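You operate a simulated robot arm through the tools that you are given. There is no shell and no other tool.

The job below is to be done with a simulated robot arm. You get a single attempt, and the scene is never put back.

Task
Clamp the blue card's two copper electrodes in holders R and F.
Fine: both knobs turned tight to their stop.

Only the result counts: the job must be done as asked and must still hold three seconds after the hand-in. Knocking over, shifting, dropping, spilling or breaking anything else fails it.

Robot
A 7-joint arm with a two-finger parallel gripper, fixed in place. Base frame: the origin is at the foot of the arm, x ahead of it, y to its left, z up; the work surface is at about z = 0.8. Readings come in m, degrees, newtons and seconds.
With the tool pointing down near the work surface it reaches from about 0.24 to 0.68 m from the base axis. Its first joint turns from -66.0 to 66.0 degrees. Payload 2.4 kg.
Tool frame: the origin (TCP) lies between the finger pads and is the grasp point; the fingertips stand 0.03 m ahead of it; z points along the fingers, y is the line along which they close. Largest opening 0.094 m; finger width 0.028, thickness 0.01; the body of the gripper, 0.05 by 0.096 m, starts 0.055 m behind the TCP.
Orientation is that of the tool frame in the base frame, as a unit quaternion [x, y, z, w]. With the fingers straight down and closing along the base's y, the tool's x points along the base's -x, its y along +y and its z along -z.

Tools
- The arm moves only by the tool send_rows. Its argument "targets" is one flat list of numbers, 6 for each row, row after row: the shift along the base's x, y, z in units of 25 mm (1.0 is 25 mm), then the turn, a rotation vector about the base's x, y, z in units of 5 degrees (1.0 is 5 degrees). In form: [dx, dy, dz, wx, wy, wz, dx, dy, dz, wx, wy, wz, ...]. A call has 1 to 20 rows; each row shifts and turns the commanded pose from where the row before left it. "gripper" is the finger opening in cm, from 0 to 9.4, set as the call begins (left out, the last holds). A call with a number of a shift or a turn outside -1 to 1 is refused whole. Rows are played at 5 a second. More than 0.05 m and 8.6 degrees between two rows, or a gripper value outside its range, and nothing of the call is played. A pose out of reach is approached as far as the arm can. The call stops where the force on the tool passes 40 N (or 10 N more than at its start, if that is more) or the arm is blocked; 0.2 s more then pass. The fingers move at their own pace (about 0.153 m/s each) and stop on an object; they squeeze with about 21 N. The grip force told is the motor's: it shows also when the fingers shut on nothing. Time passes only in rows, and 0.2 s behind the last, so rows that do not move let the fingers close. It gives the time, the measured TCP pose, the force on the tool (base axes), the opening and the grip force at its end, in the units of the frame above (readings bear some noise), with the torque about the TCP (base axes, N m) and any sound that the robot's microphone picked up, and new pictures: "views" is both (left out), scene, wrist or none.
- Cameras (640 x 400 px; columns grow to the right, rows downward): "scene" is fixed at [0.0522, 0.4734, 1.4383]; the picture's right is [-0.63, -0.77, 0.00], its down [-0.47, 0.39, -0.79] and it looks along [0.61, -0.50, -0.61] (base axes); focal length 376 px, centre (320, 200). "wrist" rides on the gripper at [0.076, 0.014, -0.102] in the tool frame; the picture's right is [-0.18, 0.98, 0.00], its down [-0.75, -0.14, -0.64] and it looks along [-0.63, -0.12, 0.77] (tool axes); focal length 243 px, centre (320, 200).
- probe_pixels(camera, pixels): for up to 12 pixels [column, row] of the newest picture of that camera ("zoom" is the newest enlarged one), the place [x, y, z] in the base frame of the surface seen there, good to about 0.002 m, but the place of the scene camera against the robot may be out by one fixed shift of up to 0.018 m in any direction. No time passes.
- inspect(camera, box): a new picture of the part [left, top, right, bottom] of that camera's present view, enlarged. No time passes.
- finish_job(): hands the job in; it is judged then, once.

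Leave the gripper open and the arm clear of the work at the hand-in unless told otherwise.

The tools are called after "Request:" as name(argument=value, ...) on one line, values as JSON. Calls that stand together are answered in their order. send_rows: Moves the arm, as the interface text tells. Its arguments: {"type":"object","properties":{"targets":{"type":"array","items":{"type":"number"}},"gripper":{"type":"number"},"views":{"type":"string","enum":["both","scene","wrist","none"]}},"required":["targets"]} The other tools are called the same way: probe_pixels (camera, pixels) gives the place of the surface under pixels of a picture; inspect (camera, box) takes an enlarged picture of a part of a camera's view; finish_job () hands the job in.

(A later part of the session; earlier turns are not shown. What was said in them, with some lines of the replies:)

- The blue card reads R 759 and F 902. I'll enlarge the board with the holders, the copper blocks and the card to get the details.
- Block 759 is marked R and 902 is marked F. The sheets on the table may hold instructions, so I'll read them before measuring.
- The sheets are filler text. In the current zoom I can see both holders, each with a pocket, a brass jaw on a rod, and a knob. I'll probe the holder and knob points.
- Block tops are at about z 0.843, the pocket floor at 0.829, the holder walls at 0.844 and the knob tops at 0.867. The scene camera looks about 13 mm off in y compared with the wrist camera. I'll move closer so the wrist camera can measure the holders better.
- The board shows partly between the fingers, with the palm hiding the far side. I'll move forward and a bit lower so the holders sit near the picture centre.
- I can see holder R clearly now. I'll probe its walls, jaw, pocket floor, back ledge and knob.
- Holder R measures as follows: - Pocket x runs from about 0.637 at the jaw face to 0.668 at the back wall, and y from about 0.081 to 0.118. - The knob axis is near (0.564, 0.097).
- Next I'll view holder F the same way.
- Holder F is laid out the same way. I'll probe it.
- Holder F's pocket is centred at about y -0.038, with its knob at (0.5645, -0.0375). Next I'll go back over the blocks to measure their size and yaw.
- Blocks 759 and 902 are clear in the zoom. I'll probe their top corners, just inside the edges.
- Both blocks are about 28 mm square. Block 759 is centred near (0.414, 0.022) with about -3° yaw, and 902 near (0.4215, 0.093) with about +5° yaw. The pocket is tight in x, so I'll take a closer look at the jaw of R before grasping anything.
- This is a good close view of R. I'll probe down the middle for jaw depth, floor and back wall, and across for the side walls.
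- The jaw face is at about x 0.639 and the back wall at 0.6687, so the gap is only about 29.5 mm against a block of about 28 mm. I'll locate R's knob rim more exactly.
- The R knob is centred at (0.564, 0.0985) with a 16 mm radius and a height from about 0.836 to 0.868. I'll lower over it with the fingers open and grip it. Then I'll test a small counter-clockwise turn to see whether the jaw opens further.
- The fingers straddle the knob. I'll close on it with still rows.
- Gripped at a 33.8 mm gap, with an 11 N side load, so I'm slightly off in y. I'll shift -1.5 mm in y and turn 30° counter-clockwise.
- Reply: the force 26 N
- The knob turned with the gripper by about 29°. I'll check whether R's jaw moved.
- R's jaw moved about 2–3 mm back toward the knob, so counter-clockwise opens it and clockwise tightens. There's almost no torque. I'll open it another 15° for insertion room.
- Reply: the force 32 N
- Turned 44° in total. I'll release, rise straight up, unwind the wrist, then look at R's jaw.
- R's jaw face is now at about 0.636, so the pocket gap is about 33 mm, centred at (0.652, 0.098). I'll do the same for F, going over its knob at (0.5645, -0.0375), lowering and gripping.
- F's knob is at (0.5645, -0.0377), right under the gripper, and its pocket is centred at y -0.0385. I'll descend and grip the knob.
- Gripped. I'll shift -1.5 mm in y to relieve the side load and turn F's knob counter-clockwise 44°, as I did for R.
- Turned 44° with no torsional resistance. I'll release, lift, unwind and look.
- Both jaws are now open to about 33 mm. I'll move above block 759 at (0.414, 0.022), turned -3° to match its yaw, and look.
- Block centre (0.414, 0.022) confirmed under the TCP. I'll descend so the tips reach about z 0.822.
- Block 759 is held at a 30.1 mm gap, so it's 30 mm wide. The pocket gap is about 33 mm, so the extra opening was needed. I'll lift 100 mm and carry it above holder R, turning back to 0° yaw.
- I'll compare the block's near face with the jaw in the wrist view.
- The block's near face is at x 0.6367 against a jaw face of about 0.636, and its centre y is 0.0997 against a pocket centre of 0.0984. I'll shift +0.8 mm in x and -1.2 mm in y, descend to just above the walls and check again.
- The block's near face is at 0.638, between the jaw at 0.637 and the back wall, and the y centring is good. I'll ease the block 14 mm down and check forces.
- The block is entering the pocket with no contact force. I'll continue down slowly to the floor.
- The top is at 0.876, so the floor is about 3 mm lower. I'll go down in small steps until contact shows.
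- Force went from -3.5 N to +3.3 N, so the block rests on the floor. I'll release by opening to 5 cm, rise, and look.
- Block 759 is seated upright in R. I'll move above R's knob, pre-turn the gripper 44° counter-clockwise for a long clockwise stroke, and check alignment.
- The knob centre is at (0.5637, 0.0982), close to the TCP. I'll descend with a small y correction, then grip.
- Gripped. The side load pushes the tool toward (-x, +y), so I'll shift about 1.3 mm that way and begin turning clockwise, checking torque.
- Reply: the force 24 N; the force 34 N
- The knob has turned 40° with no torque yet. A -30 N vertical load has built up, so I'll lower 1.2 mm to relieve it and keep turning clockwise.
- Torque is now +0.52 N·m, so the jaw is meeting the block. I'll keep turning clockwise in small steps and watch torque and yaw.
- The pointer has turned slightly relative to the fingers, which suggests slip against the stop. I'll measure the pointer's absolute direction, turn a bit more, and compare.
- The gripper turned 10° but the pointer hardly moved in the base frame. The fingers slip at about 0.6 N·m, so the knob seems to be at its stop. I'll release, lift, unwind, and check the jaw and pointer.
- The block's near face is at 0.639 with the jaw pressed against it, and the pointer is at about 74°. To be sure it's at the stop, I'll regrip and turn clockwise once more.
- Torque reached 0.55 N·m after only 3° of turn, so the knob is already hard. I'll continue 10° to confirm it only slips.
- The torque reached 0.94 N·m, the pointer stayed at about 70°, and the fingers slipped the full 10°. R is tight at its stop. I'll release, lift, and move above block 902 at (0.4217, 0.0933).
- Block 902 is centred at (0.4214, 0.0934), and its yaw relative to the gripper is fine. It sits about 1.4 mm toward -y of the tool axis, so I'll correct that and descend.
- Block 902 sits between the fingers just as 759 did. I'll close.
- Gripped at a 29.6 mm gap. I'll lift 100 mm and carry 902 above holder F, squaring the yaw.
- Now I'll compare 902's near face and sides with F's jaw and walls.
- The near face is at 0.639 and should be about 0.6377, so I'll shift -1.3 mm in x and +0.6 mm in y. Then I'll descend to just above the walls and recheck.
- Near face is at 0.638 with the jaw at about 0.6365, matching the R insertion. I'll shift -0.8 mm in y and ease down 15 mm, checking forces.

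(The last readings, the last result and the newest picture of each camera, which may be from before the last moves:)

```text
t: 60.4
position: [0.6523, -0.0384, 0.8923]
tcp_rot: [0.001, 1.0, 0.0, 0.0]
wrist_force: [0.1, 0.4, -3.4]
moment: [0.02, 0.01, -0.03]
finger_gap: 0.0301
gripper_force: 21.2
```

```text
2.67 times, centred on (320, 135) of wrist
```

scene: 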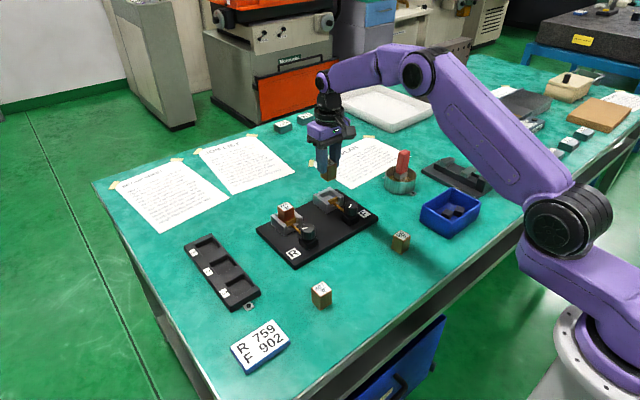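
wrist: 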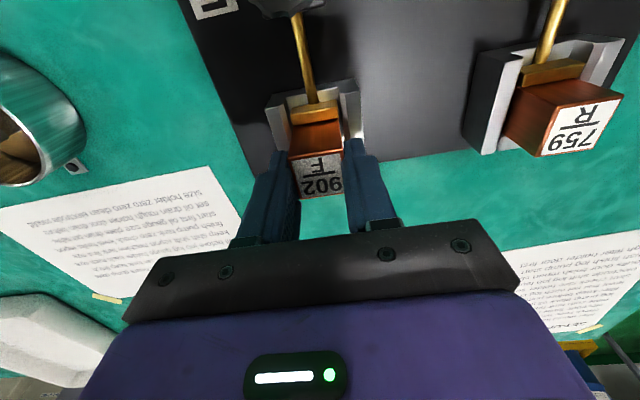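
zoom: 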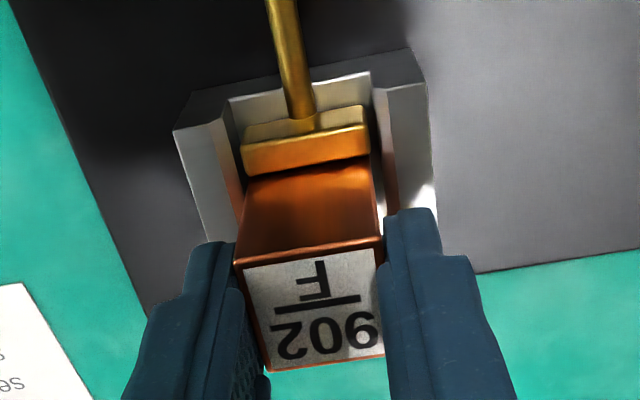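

Going in cleanly with the force unchanged. I'll lower another 8 mm, then go in small steps to contact.

Request:
send_rows(targets=[0, 0, -0.16, 0, 0, 0, 0, 0, -0.16, 0, 0, 0, 0, 0, 0, 0, 0, 0], gripper=1.5, views="none")

Request:
send_rows(targets=[0, 0, -0.06, 0, 0, 0, 0, 0, 0, 0, 0, 0], gripper=1.5, views="none")

```text
t: 61.2
position: [0.6528, -0.0403, 0.8837]
tcp_rot: [0.0, 1.0, 0.0, 0.0]
wrist_force: [-0.8, -0.3, -3.5]
moment: [0.0, 0.0, -0.01]
finger_gap: 0.03
gripper_force: 20.5
```

```text
t: 61.8
position: [0.6522, -0.0388, 0.883]
tcp_rot: [0.0, 1.0, 0.0, 0.001]
wrist_force: [-1.1, -0.4, 1.0]
moment: [0.05, 0.06, 0.01]
finger_gap: 0.0299
gripper_force: 20.8
```

The force changed by about 4.5 N, so there's contact. I'll check the block's top height to confirm it's the floor.

Request:
send_rows(targets=[0, 0, -0.02, 0, 0, 0, 0, 0, 0, 0, 0, 0], gripper=1.5, views="wrist")

Request:
inspect(camera="wrist", box=[256, 60, 384, 210])

Request:
probe_pixels(camera="zoom", pixels=[[320, 300], [300, 285], [350, 290], [290, 340], [312, 238], [312, 215]])

```text
t: 62.4
position: [0.6524, -0.0393, 0.8829]
tcp_rot: [0.001, 1.0, 0.001, 0.001]
wrist_force: [-0.8, -1.1, 7.3]
moment: [0.0, 0.23, 0.02]
finger_gap: 0.0299
gripper_force: 20.5
```

wrist: 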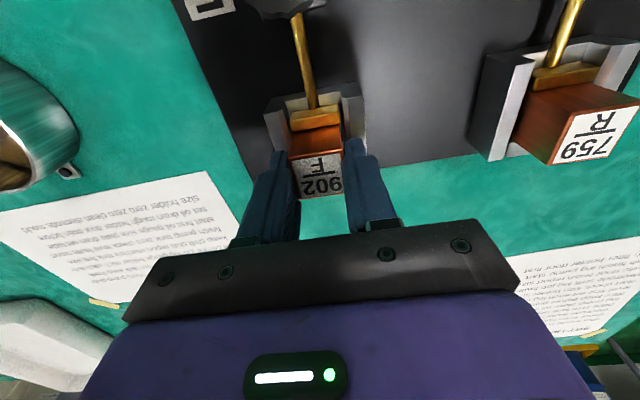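

```text
2.67 times, centred on (320, 135) of wrist
```

zoom: 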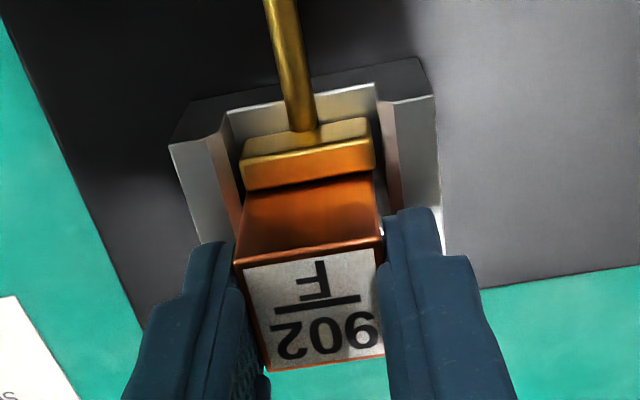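

```text
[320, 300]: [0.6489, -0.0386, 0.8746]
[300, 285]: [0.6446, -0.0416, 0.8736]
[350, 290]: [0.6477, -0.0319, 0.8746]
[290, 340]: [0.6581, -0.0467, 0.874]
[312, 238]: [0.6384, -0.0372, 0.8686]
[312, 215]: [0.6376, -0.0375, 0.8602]
```

The top is at 0.874, the same as the block in R, so 902 is seated on the floor. I'll release, rise, move back over F's knob and pre-turn 44° counter-clockwise.

Request:
send_rows(targets=[0, 0, 0, 0, 0, 0, 0, 0, 0, 0, 0, 0, 0, 0, 0.5, 0, 0, 0, 0, 0, 0.9, 0, 0, 0, 0, 0, 0.5, 0, 0, 0, -0.885, 0.01, 0, 0, 0, 0, -0.885, 0.01, 0, 0, 0, 0, -0.885, 0.01, 0, 0, 0, 1, -0.885, 0.01, 0, 0, 0, 1, 0, 0, 0, 0, 0, 1, 0, 0, 0, 0, 0, 1, 0, 0, 0, 0, 0, 1, 0, 0, 0, 0, 0, 1, 0, 0, 0, 0, 0, 1, 0, 0, 0, 0, 0, 1, 0, 0, 0, 0, 0, 0.8, 0, 0, 0, 0, 0, 0], gripper=5.0, views="both")

Request:
inspect(camera="wrist", box=[240, 90, 400, 220])

Request:
probe_pixels(camera="zoom", pixels=[[262, 145], [400, 145], [335, 205], [332, 85], [334, 147]])

```text
t: 66.0
position: [0.5634, -0.0379, 0.929]
tcp_rot: [-0.374, 0.927, 0.0, 0.0]
wrist_force: [0.3, -1.4, -0.2]
moment: [-0.01, 0.02, 0.02]
finger_gap: 0.0501
gripper_force: 0.0
```

scene: 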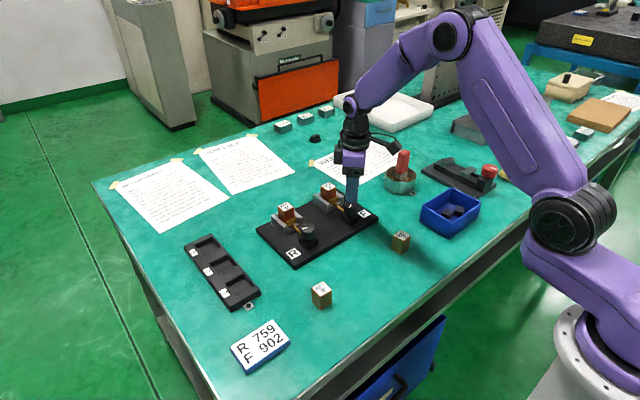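
wrist: 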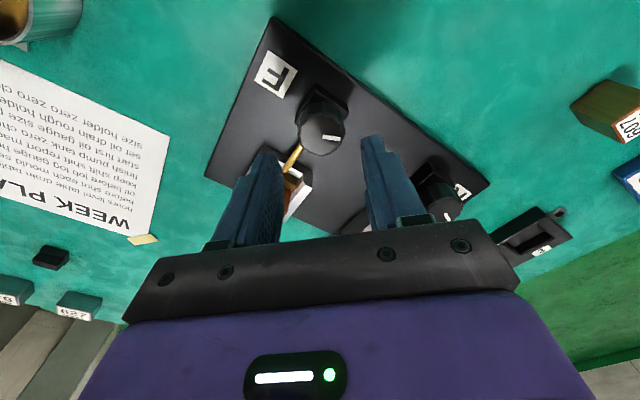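

```text
3.08 times, centred on (320, 155) of wrist
```

zoom: 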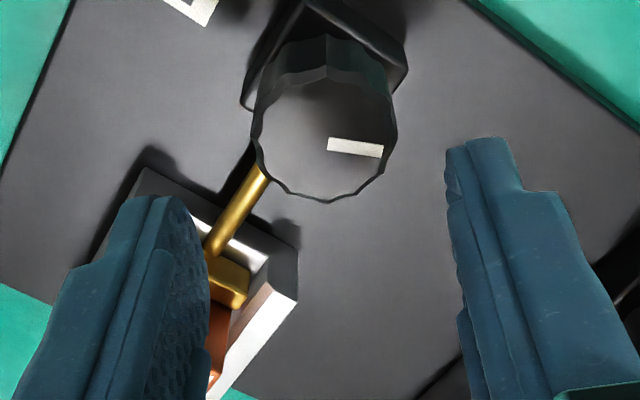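

```text
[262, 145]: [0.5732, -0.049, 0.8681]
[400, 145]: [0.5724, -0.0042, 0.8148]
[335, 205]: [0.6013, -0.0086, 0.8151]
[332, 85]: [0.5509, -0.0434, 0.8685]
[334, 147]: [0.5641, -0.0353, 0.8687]
```

F's knob is almost centred between the fingers, about 1 mm toward tool +y. I'll correct that, descend, and grip.

Request:
send_rows(targets=[-0.03, 0.03, -0.78, 0, 0, 0, 0, 0, -0.78, 0, 0, 0, 0, 0, -0.74, 0, 0, 0, 0, 0, 0, 0, 0, 0], gripper=6.0, views="none")

Request:
send_rows(targets=[0, 0, 0, 0, 0, 0, 0, 0, 0, 0, 0, 0, 0, 0, 0, 0, 0, 0], gripper=2.0, views="none")

```text
t: 67.0
position: [0.5616, -0.0383, 0.8716]
tcp_rot: [-0.374, 0.927, 0.0, 0.0]
wrist_force: [-0.4, 0.3, -0.1]
moment: [0.02, -0.01, -0.01]
finger_gap: 0.06
gripper_force: 0.0
```

```text
t: 67.8
position: [0.5627, -0.0382, 0.8717]
tcp_rot: [-0.374, 0.928, 0.0, 0.0]
wrist_force: [0.8, -0.2, -4.0]
moment: [0.12, -0.16, -0.03]
finger_gap: 0.0338
gripper_force: 44.9
```

Gripped with almost no side load. I'll turn clockwise 40° and check.

Request:
send_rows(targets=[0, 0, 0, 0, 0, -1, 0, 0, 0, 0, 0, -1, 0, 0, 0, 0, 0, -1, 0, 0, 0, 0, 0, -1, 0, 0, 0, 0, 0, -1], views="none")

Request:
send_rows(targets=[0, 0, 0, 0, 0, -1, 0, 0, 0, 0, 0, -1, 0, 0, 0, 0, 0, -1, 0, 0, 0, 0, 0, 0], views="wrist")

Request:
inspect(camera="wrist", box=[240, 100, 400, 240])

```text
t: 69.0
position: [0.5616, -0.0388, 0.8738]
tcp_rot: [-0.164, 0.986, -0.001, -0.001]
wrist_force: [-6.7, -2.9, 8.3]
moment: [-0.02, 0.24, 0.01]
finger_gap: 0.0341
gripper_force: 44.5
```

```text
t: 70.0
position: [0.5624, -0.039, 0.8722]
tcp_rot: [-0.034, 0.999, -0.001, 0.0]
wrist_force: [-16.9, -2.0, 14.1]
moment: [0.0, -0.5, 0.0]
finger_gap: 0.0334
gripper_force: 45.2
```

wrist: 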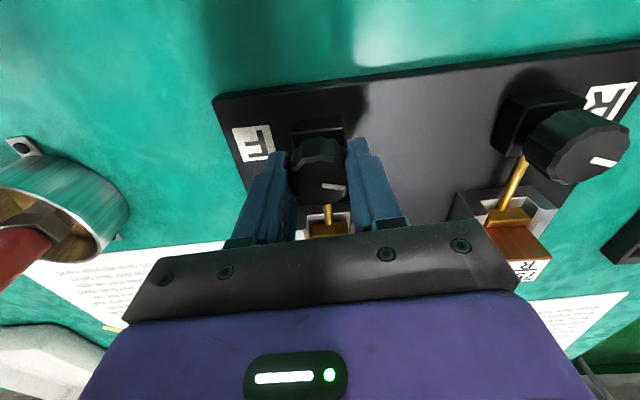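

```text
2.86 times, centred on (320, 170) of wrist
```

zoom: 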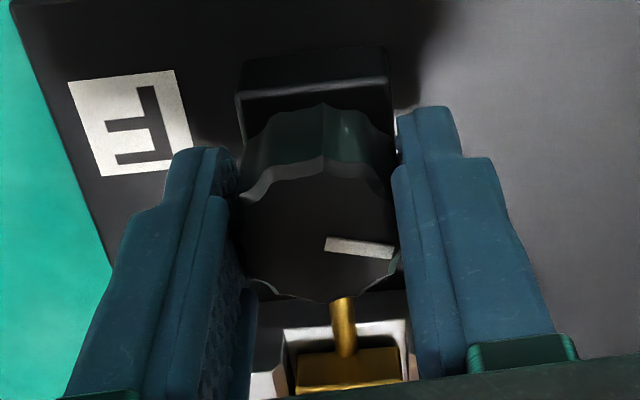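

No turning resistance yet at +4° yaw. I'll relieve the loads slightly and keep turning clockwise in small steps.

Request:
send_rows(targets=[-0.03, 0, 0.02, 0, 0, 0, 0, 0, 0, 0, 0, -1, 0, 0, 0, 0, 0, -1, 0, 0, 0, 0, 0, 0], views="none")

Request:
send_rows(targets=[0, 0, 0, 0, 0, -1, 0, 0, 0, 0, 0, 0], views="wrist")

Request:
inspect(camera="wrist", box=[240, 100, 400, 240])

```text
t: 71.0
position: [0.5643, -0.0389, 0.8717]
tcp_rot: [0.053, 0.999, 0.0, 0.002]
wrist_force: [2.0, -5.1, -6.2]
moment: [-0.17, -0.61, 0.52]
finger_gap: 0.0337
gripper_force: 45.0
```

```text
t: 71.6
position: [0.5633, -0.0388, 0.8725]
tcp_rot: [0.096, 0.995, 0.0, 0.0]
wrist_force: [3.7, -7.4, -7.5]
moment: [-0.14, -0.18, 0.57]
finger_gap: 0.0335
gripper_force: 44.8
```

wrist: 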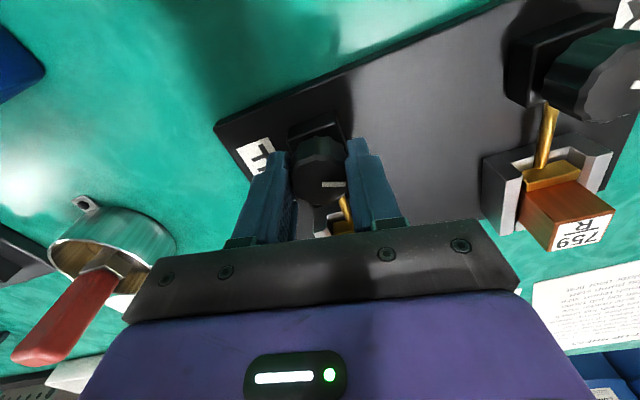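

```text
2.86 times, centred on (320, 170) of wrist
```

zoom: 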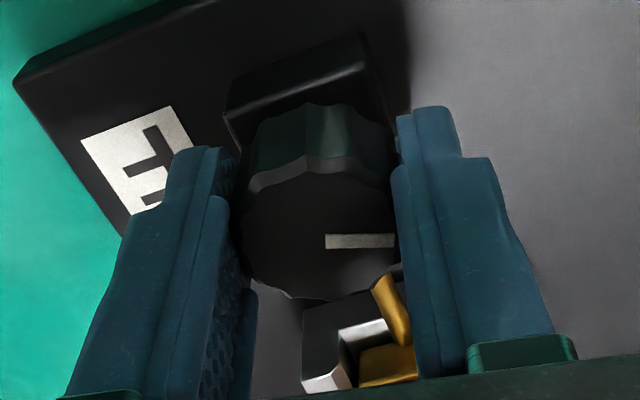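

The same behaviour as R: torque is 0.57 N·m and slip is starting. I'll turn 15° more clockwise to press it fully against the stop.

Request:
send_rows(targets=[0, 0, 0, 0, 0, -1, 0, 0, 0, 0, 0, -1, 0, 0, 0, 0, 0, -1, 0, 0, 0, 0, 0, 0], views="wrist")

Request:
inspect(camera="wrist", box=[240, 100, 400, 240])

```text
t: 72.6
position: [0.5623, -0.0383, 0.8725]
tcp_rot: [0.226, 0.974, 0.0, 0.001]
wrist_force: [-0.6, -2.7, -0.7]
moment: [0.15, 0.32, 0.38]
finger_gap: 0.0334
gripper_force: 45.2
```

wrist: 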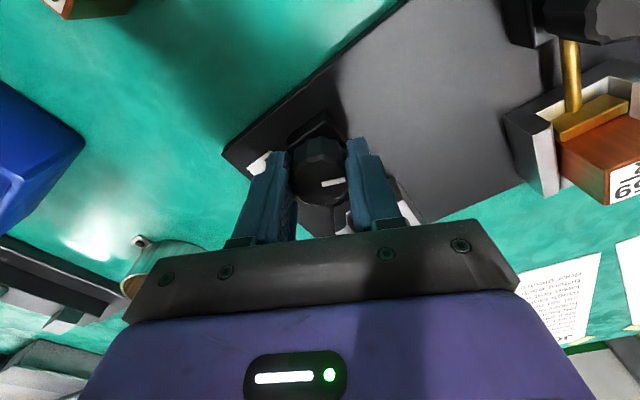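

```text
2.86 times, centred on (320, 170) of wrist
```

zoom: 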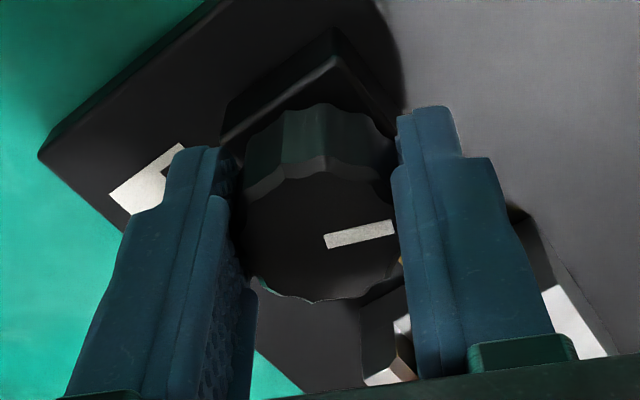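

F's knob may have moved a few more degrees. I'll release, lift, unwind to +15°, regrip and test again.

Request:
send_rows(targets=[0, 0, 0, 0, 0, 0, 0, 0, 0, 0, 0, 0, 0, 0, 0.9, 0, 0, 0, 0, 0, 0.9, 0, 0, 0, 0, 0, 0.2, 0, 0, 1, 0, 0, 0, 0, 0, 1, 0, 0, 0, 0, 0, 1, 0, 0, 0, 0, 0, 1, 0, 0, 0, 0, 0, 1, 0, 0, 0, 0, 0, 0.2, 0, 0, 0, 0, 0, 0], gripper=6.0, views="wrist")

Request:
inspect(camera="wrist", box=[240, 100, 400, 230])

Request:
probe_pixels(camera="zoom", pixels=[[327, 133], [376, 138]])

```text
t: 75.0
position: [0.562, -0.0385, 0.9227]
tcp_rot: [0.0, 1.0, 0.0, 0.001]
wrist_force: [0.1, -0.3, 0.0]
moment: [-0.04, -0.01, 0.03]
finger_gap: 0.0599
gripper_force: 0.1
```

wrist: 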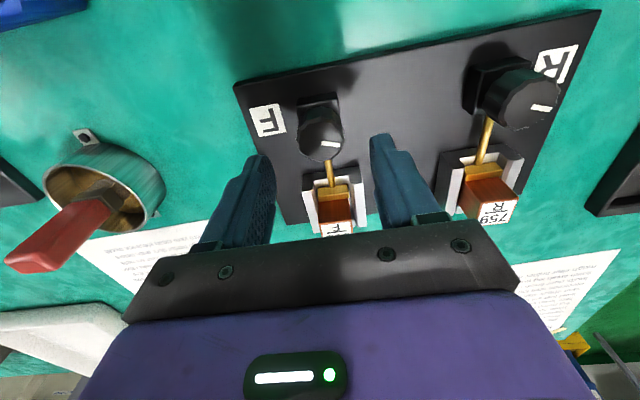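

```text
3.08 times, centred on (320, 165) of wrist
```

zoom: 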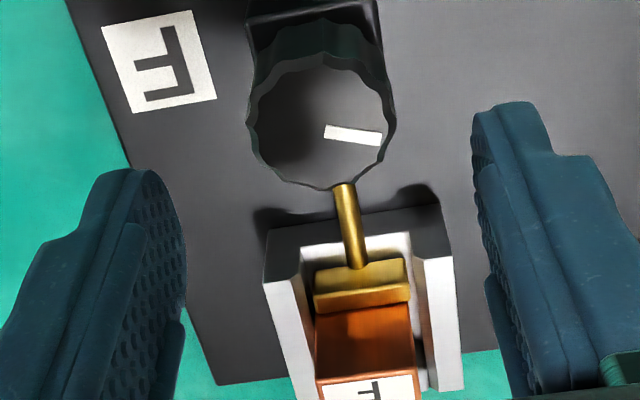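

```text
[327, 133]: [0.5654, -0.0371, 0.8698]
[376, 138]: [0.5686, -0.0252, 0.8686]
```

F's pointer is at about 75°, the same as tightened R, and the jaw rests on the block. I'll do the same confirming second clockwise turn on F.

Request:
send_rows(targets=[0, 0, 0, 0, 0, 1, 0, 0, 0, 0, 0, 1, 0, 0, 0, 0, 0, 1, 0, 0, -1, 0, 0, 0, 0, 0, -1, 0, 0, 0, 0, 0, 0, 0, 0, 0], gripper=6.0, views="none")

Request:
send_rows(targets=[0, 0, 0, 0, 0, 0, 0, 0, 0, 0, 0, 0, 0, 0, 0, 0, 0, 0], gripper=2.0, views="none")

Request:
send_rows(targets=[0, 0, 0, 0, 0, -0.6, 0, 0, 0, 0, 0, 0], views="wrist")

Request:
inspect(camera="wrist", box=[240, 100, 400, 240])

Request:
send_rows(targets=[0, 0, 0, 0, 0, -1, 0, 0, 0, 0, 0, -1, 0, 0, 0, 0, 0, 0], views="wrist")

Request:
inspect(camera="wrist", box=[240, 100, 400, 240])

```text
t: 76.4
position: [0.5632, -0.0378, 0.8727]
tcp_rot: [-0.13, 0.991, 0.0, -0.001]
wrist_force: [-0.4, -1.0, -0.1]
moment: [0.01, -0.01, 0.02]
finger_gap: 0.0601
gripper_force: 0.0
```

```text
t: 77.2
position: [0.5635, -0.0377, 0.8728]
tcp_rot: [-0.13, 0.992, -0.001, 0.0]
wrist_force: [3.5, -5.1, -6.3]
moment: [-0.01, -0.44, 0.06]
finger_gap: 0.0338
gripper_force: 44.6
```

```text
t: 77.8
position: [0.5626, -0.0378, 0.8731]
tcp_rot: [-0.103, 0.995, 0.0, 0.0]
wrist_force: [3.7, -6.7, -2.8]
moment: [-0.25, 0.22, 0.58]
finger_gap: 0.0334
gripper_force: 45.3
```

wrist: 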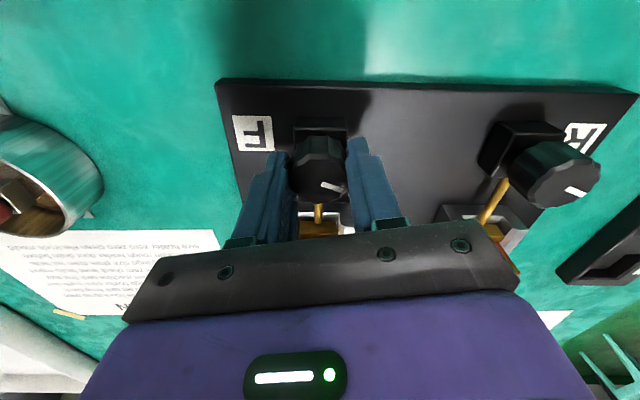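

```text
2.86 times, centred on (320, 170) of wrist
```

zoom: 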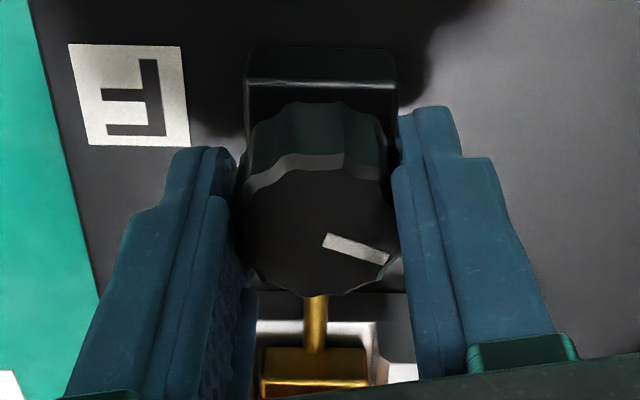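

```text
t: 78.6
position: [0.5638, -0.0378, 0.8735]
tcp_rot: [-0.018, 1.0, 0.0, 0.001]
wrist_force: [5.5, -8.9, 3.8]
moment: [-0.29, 0.17, 0.94]
finger_gap: 0.0336
gripper_force: 45.2
```

wrist: 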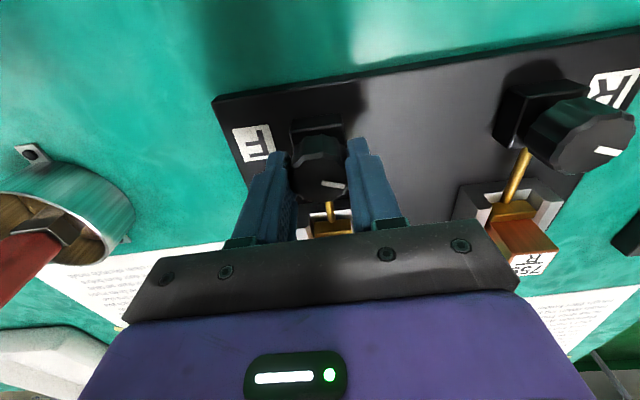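

```text
2.86 times, centred on (320, 170) of wrist
```

zoom: 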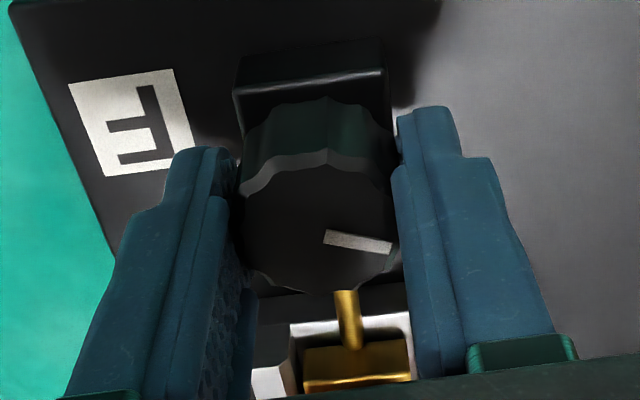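

Torque reached 0.94 N·m with the fingers slipping, identical to R. I'll release, lift clear, and check both pointers and jaws from above.

Request:
send_rows(targets=[0, 0, 0, 0, 0, 0, 0, 0, 0, 0, 0, 0, 0, 0, 0.9, 0, 0, 0, 0, 0, 0.9, 0, 0, 0, 0, 0, 0.2, 0, 0, -0.4, 0, 0, 0, 0, 0, 0], gripper=6.0, views="wrist")

Request:
inspect(camera="wrist", box=[240, 100, 400, 230])

Request:
probe_pixels(camera="zoom", pixels=[[327, 133], [376, 138], [360, 285], [360, 298], [362, 320], [362, 345], [362, 372]])

```text
t: 80.0
position: [0.5623, -0.0376, 0.9227]
tcp_rot: [0.001, 1.0, 0.0, 0.0]
wrist_force: [-0.3, 0.2, -0.6]
moment: [-0.01, 0.0, 0.0]
finger_gap: 0.0601
gripper_force: 0.0
```

wrist: 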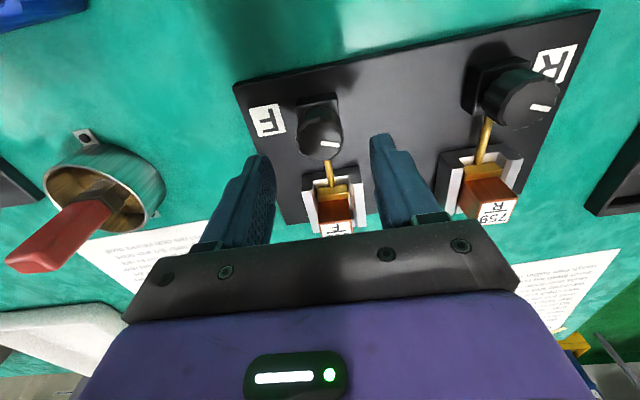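

```text
3.08 times, centred on (320, 165) of wrist
```

zoom: 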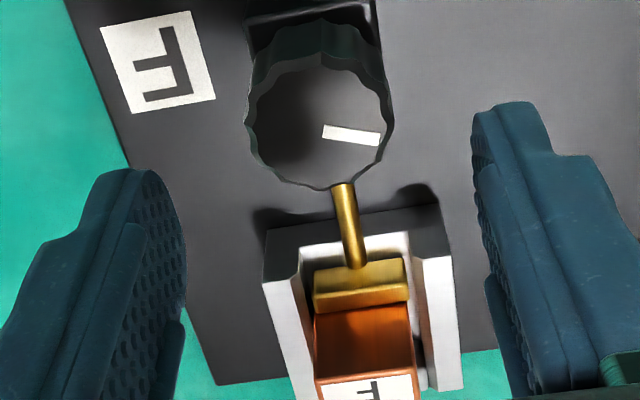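

```text
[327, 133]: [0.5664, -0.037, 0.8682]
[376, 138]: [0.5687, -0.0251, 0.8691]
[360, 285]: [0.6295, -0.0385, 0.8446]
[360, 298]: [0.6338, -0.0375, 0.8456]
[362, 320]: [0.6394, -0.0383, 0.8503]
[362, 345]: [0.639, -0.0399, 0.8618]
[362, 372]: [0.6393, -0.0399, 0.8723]
```

F's pointer and jaw are unchanged after the second turn, so F is tight at its stop too. I'll raise and retract the arm, open the gripper fully, and take a last look.

Request:
send_rows(targets=[0, 0, 1, 0, 0, 0, 0, 0, 1, 0, 0, 0, 0, 0, 1, 0, 0, 0, -0.9, 0, 1, 0, 0, 0, -0.9, 0, 1, 0, 0, 0, -0.9, 0, 1, 0, 0, 0, -0.9, 0, 0.5, 0, 0, 0, -0.9, 0, 0, 0, 0, 0, -0.9, 0, 0, 0, 0, 0, -0.9, 0, 0, 0, 0, 0, 0, 0, 0, 0, 0, 0], gripper=9.4, views="both")

Request:
inspect(camera="scene", box=[240, 170, 400, 270])

```text
t: 82.4
position: [0.4034, -0.0376, 1.0848]
tcp_rot: [0.0, 1.0, 0.0, 0.0]
wrist_force: [0.2, -0.3, 0.5]
moment: [0.01, -0.01, 0.01]
finger_gap: 0.0938
gripper_force: 0.1
```

scene: 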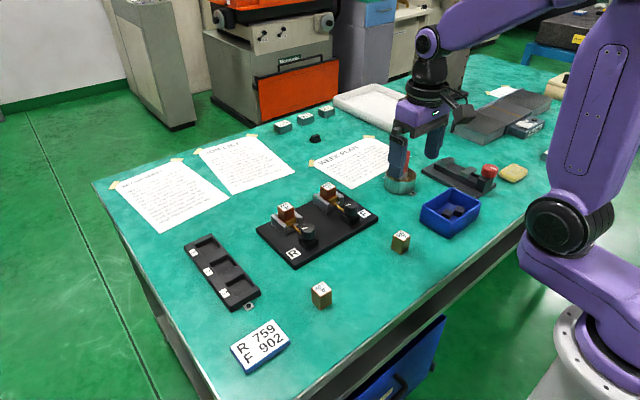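
wrist: 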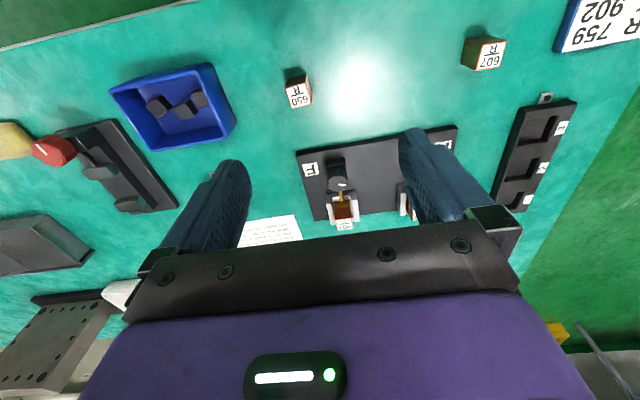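

```text
4.00 times, centred on (320, 220) of scene
```

zoom: 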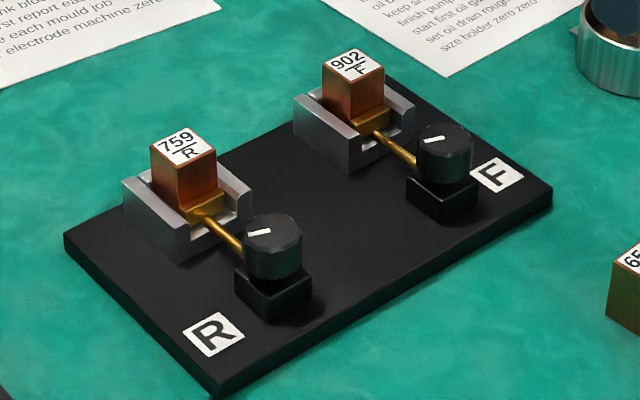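

Block 759 stands clamped in R and 902 in F. The board sits at the same pixels as at the start, the other blocks haven't moved, and the arm is clear with the gripper open. I'm handing in.

Request:
finish_job()

```text
The job is handed in.
```

Both electrodes named on the blue card are clamped: 759 in holder R and 902 in holder F. I've handed the job in; the result hasn't been reported back to me.

- **Knobs:** I turned each one clockwise until the fingers slipped. I then gripped it again for a second turn. Torque reached about 0.94 N·m and neither pointer moved noticeably, so I take both to be at their stops.
- **Opening the jaws first:** the starting gap was about 29.5 mm and the blocks are 30 mm wide. I turned both knobs counter-clockwise about 44° before putting the blocks in.
- **Everything else:** in the last picture the holder board and the two unused blocks look unmoved. The gripper is open and the arm is clear of the work.
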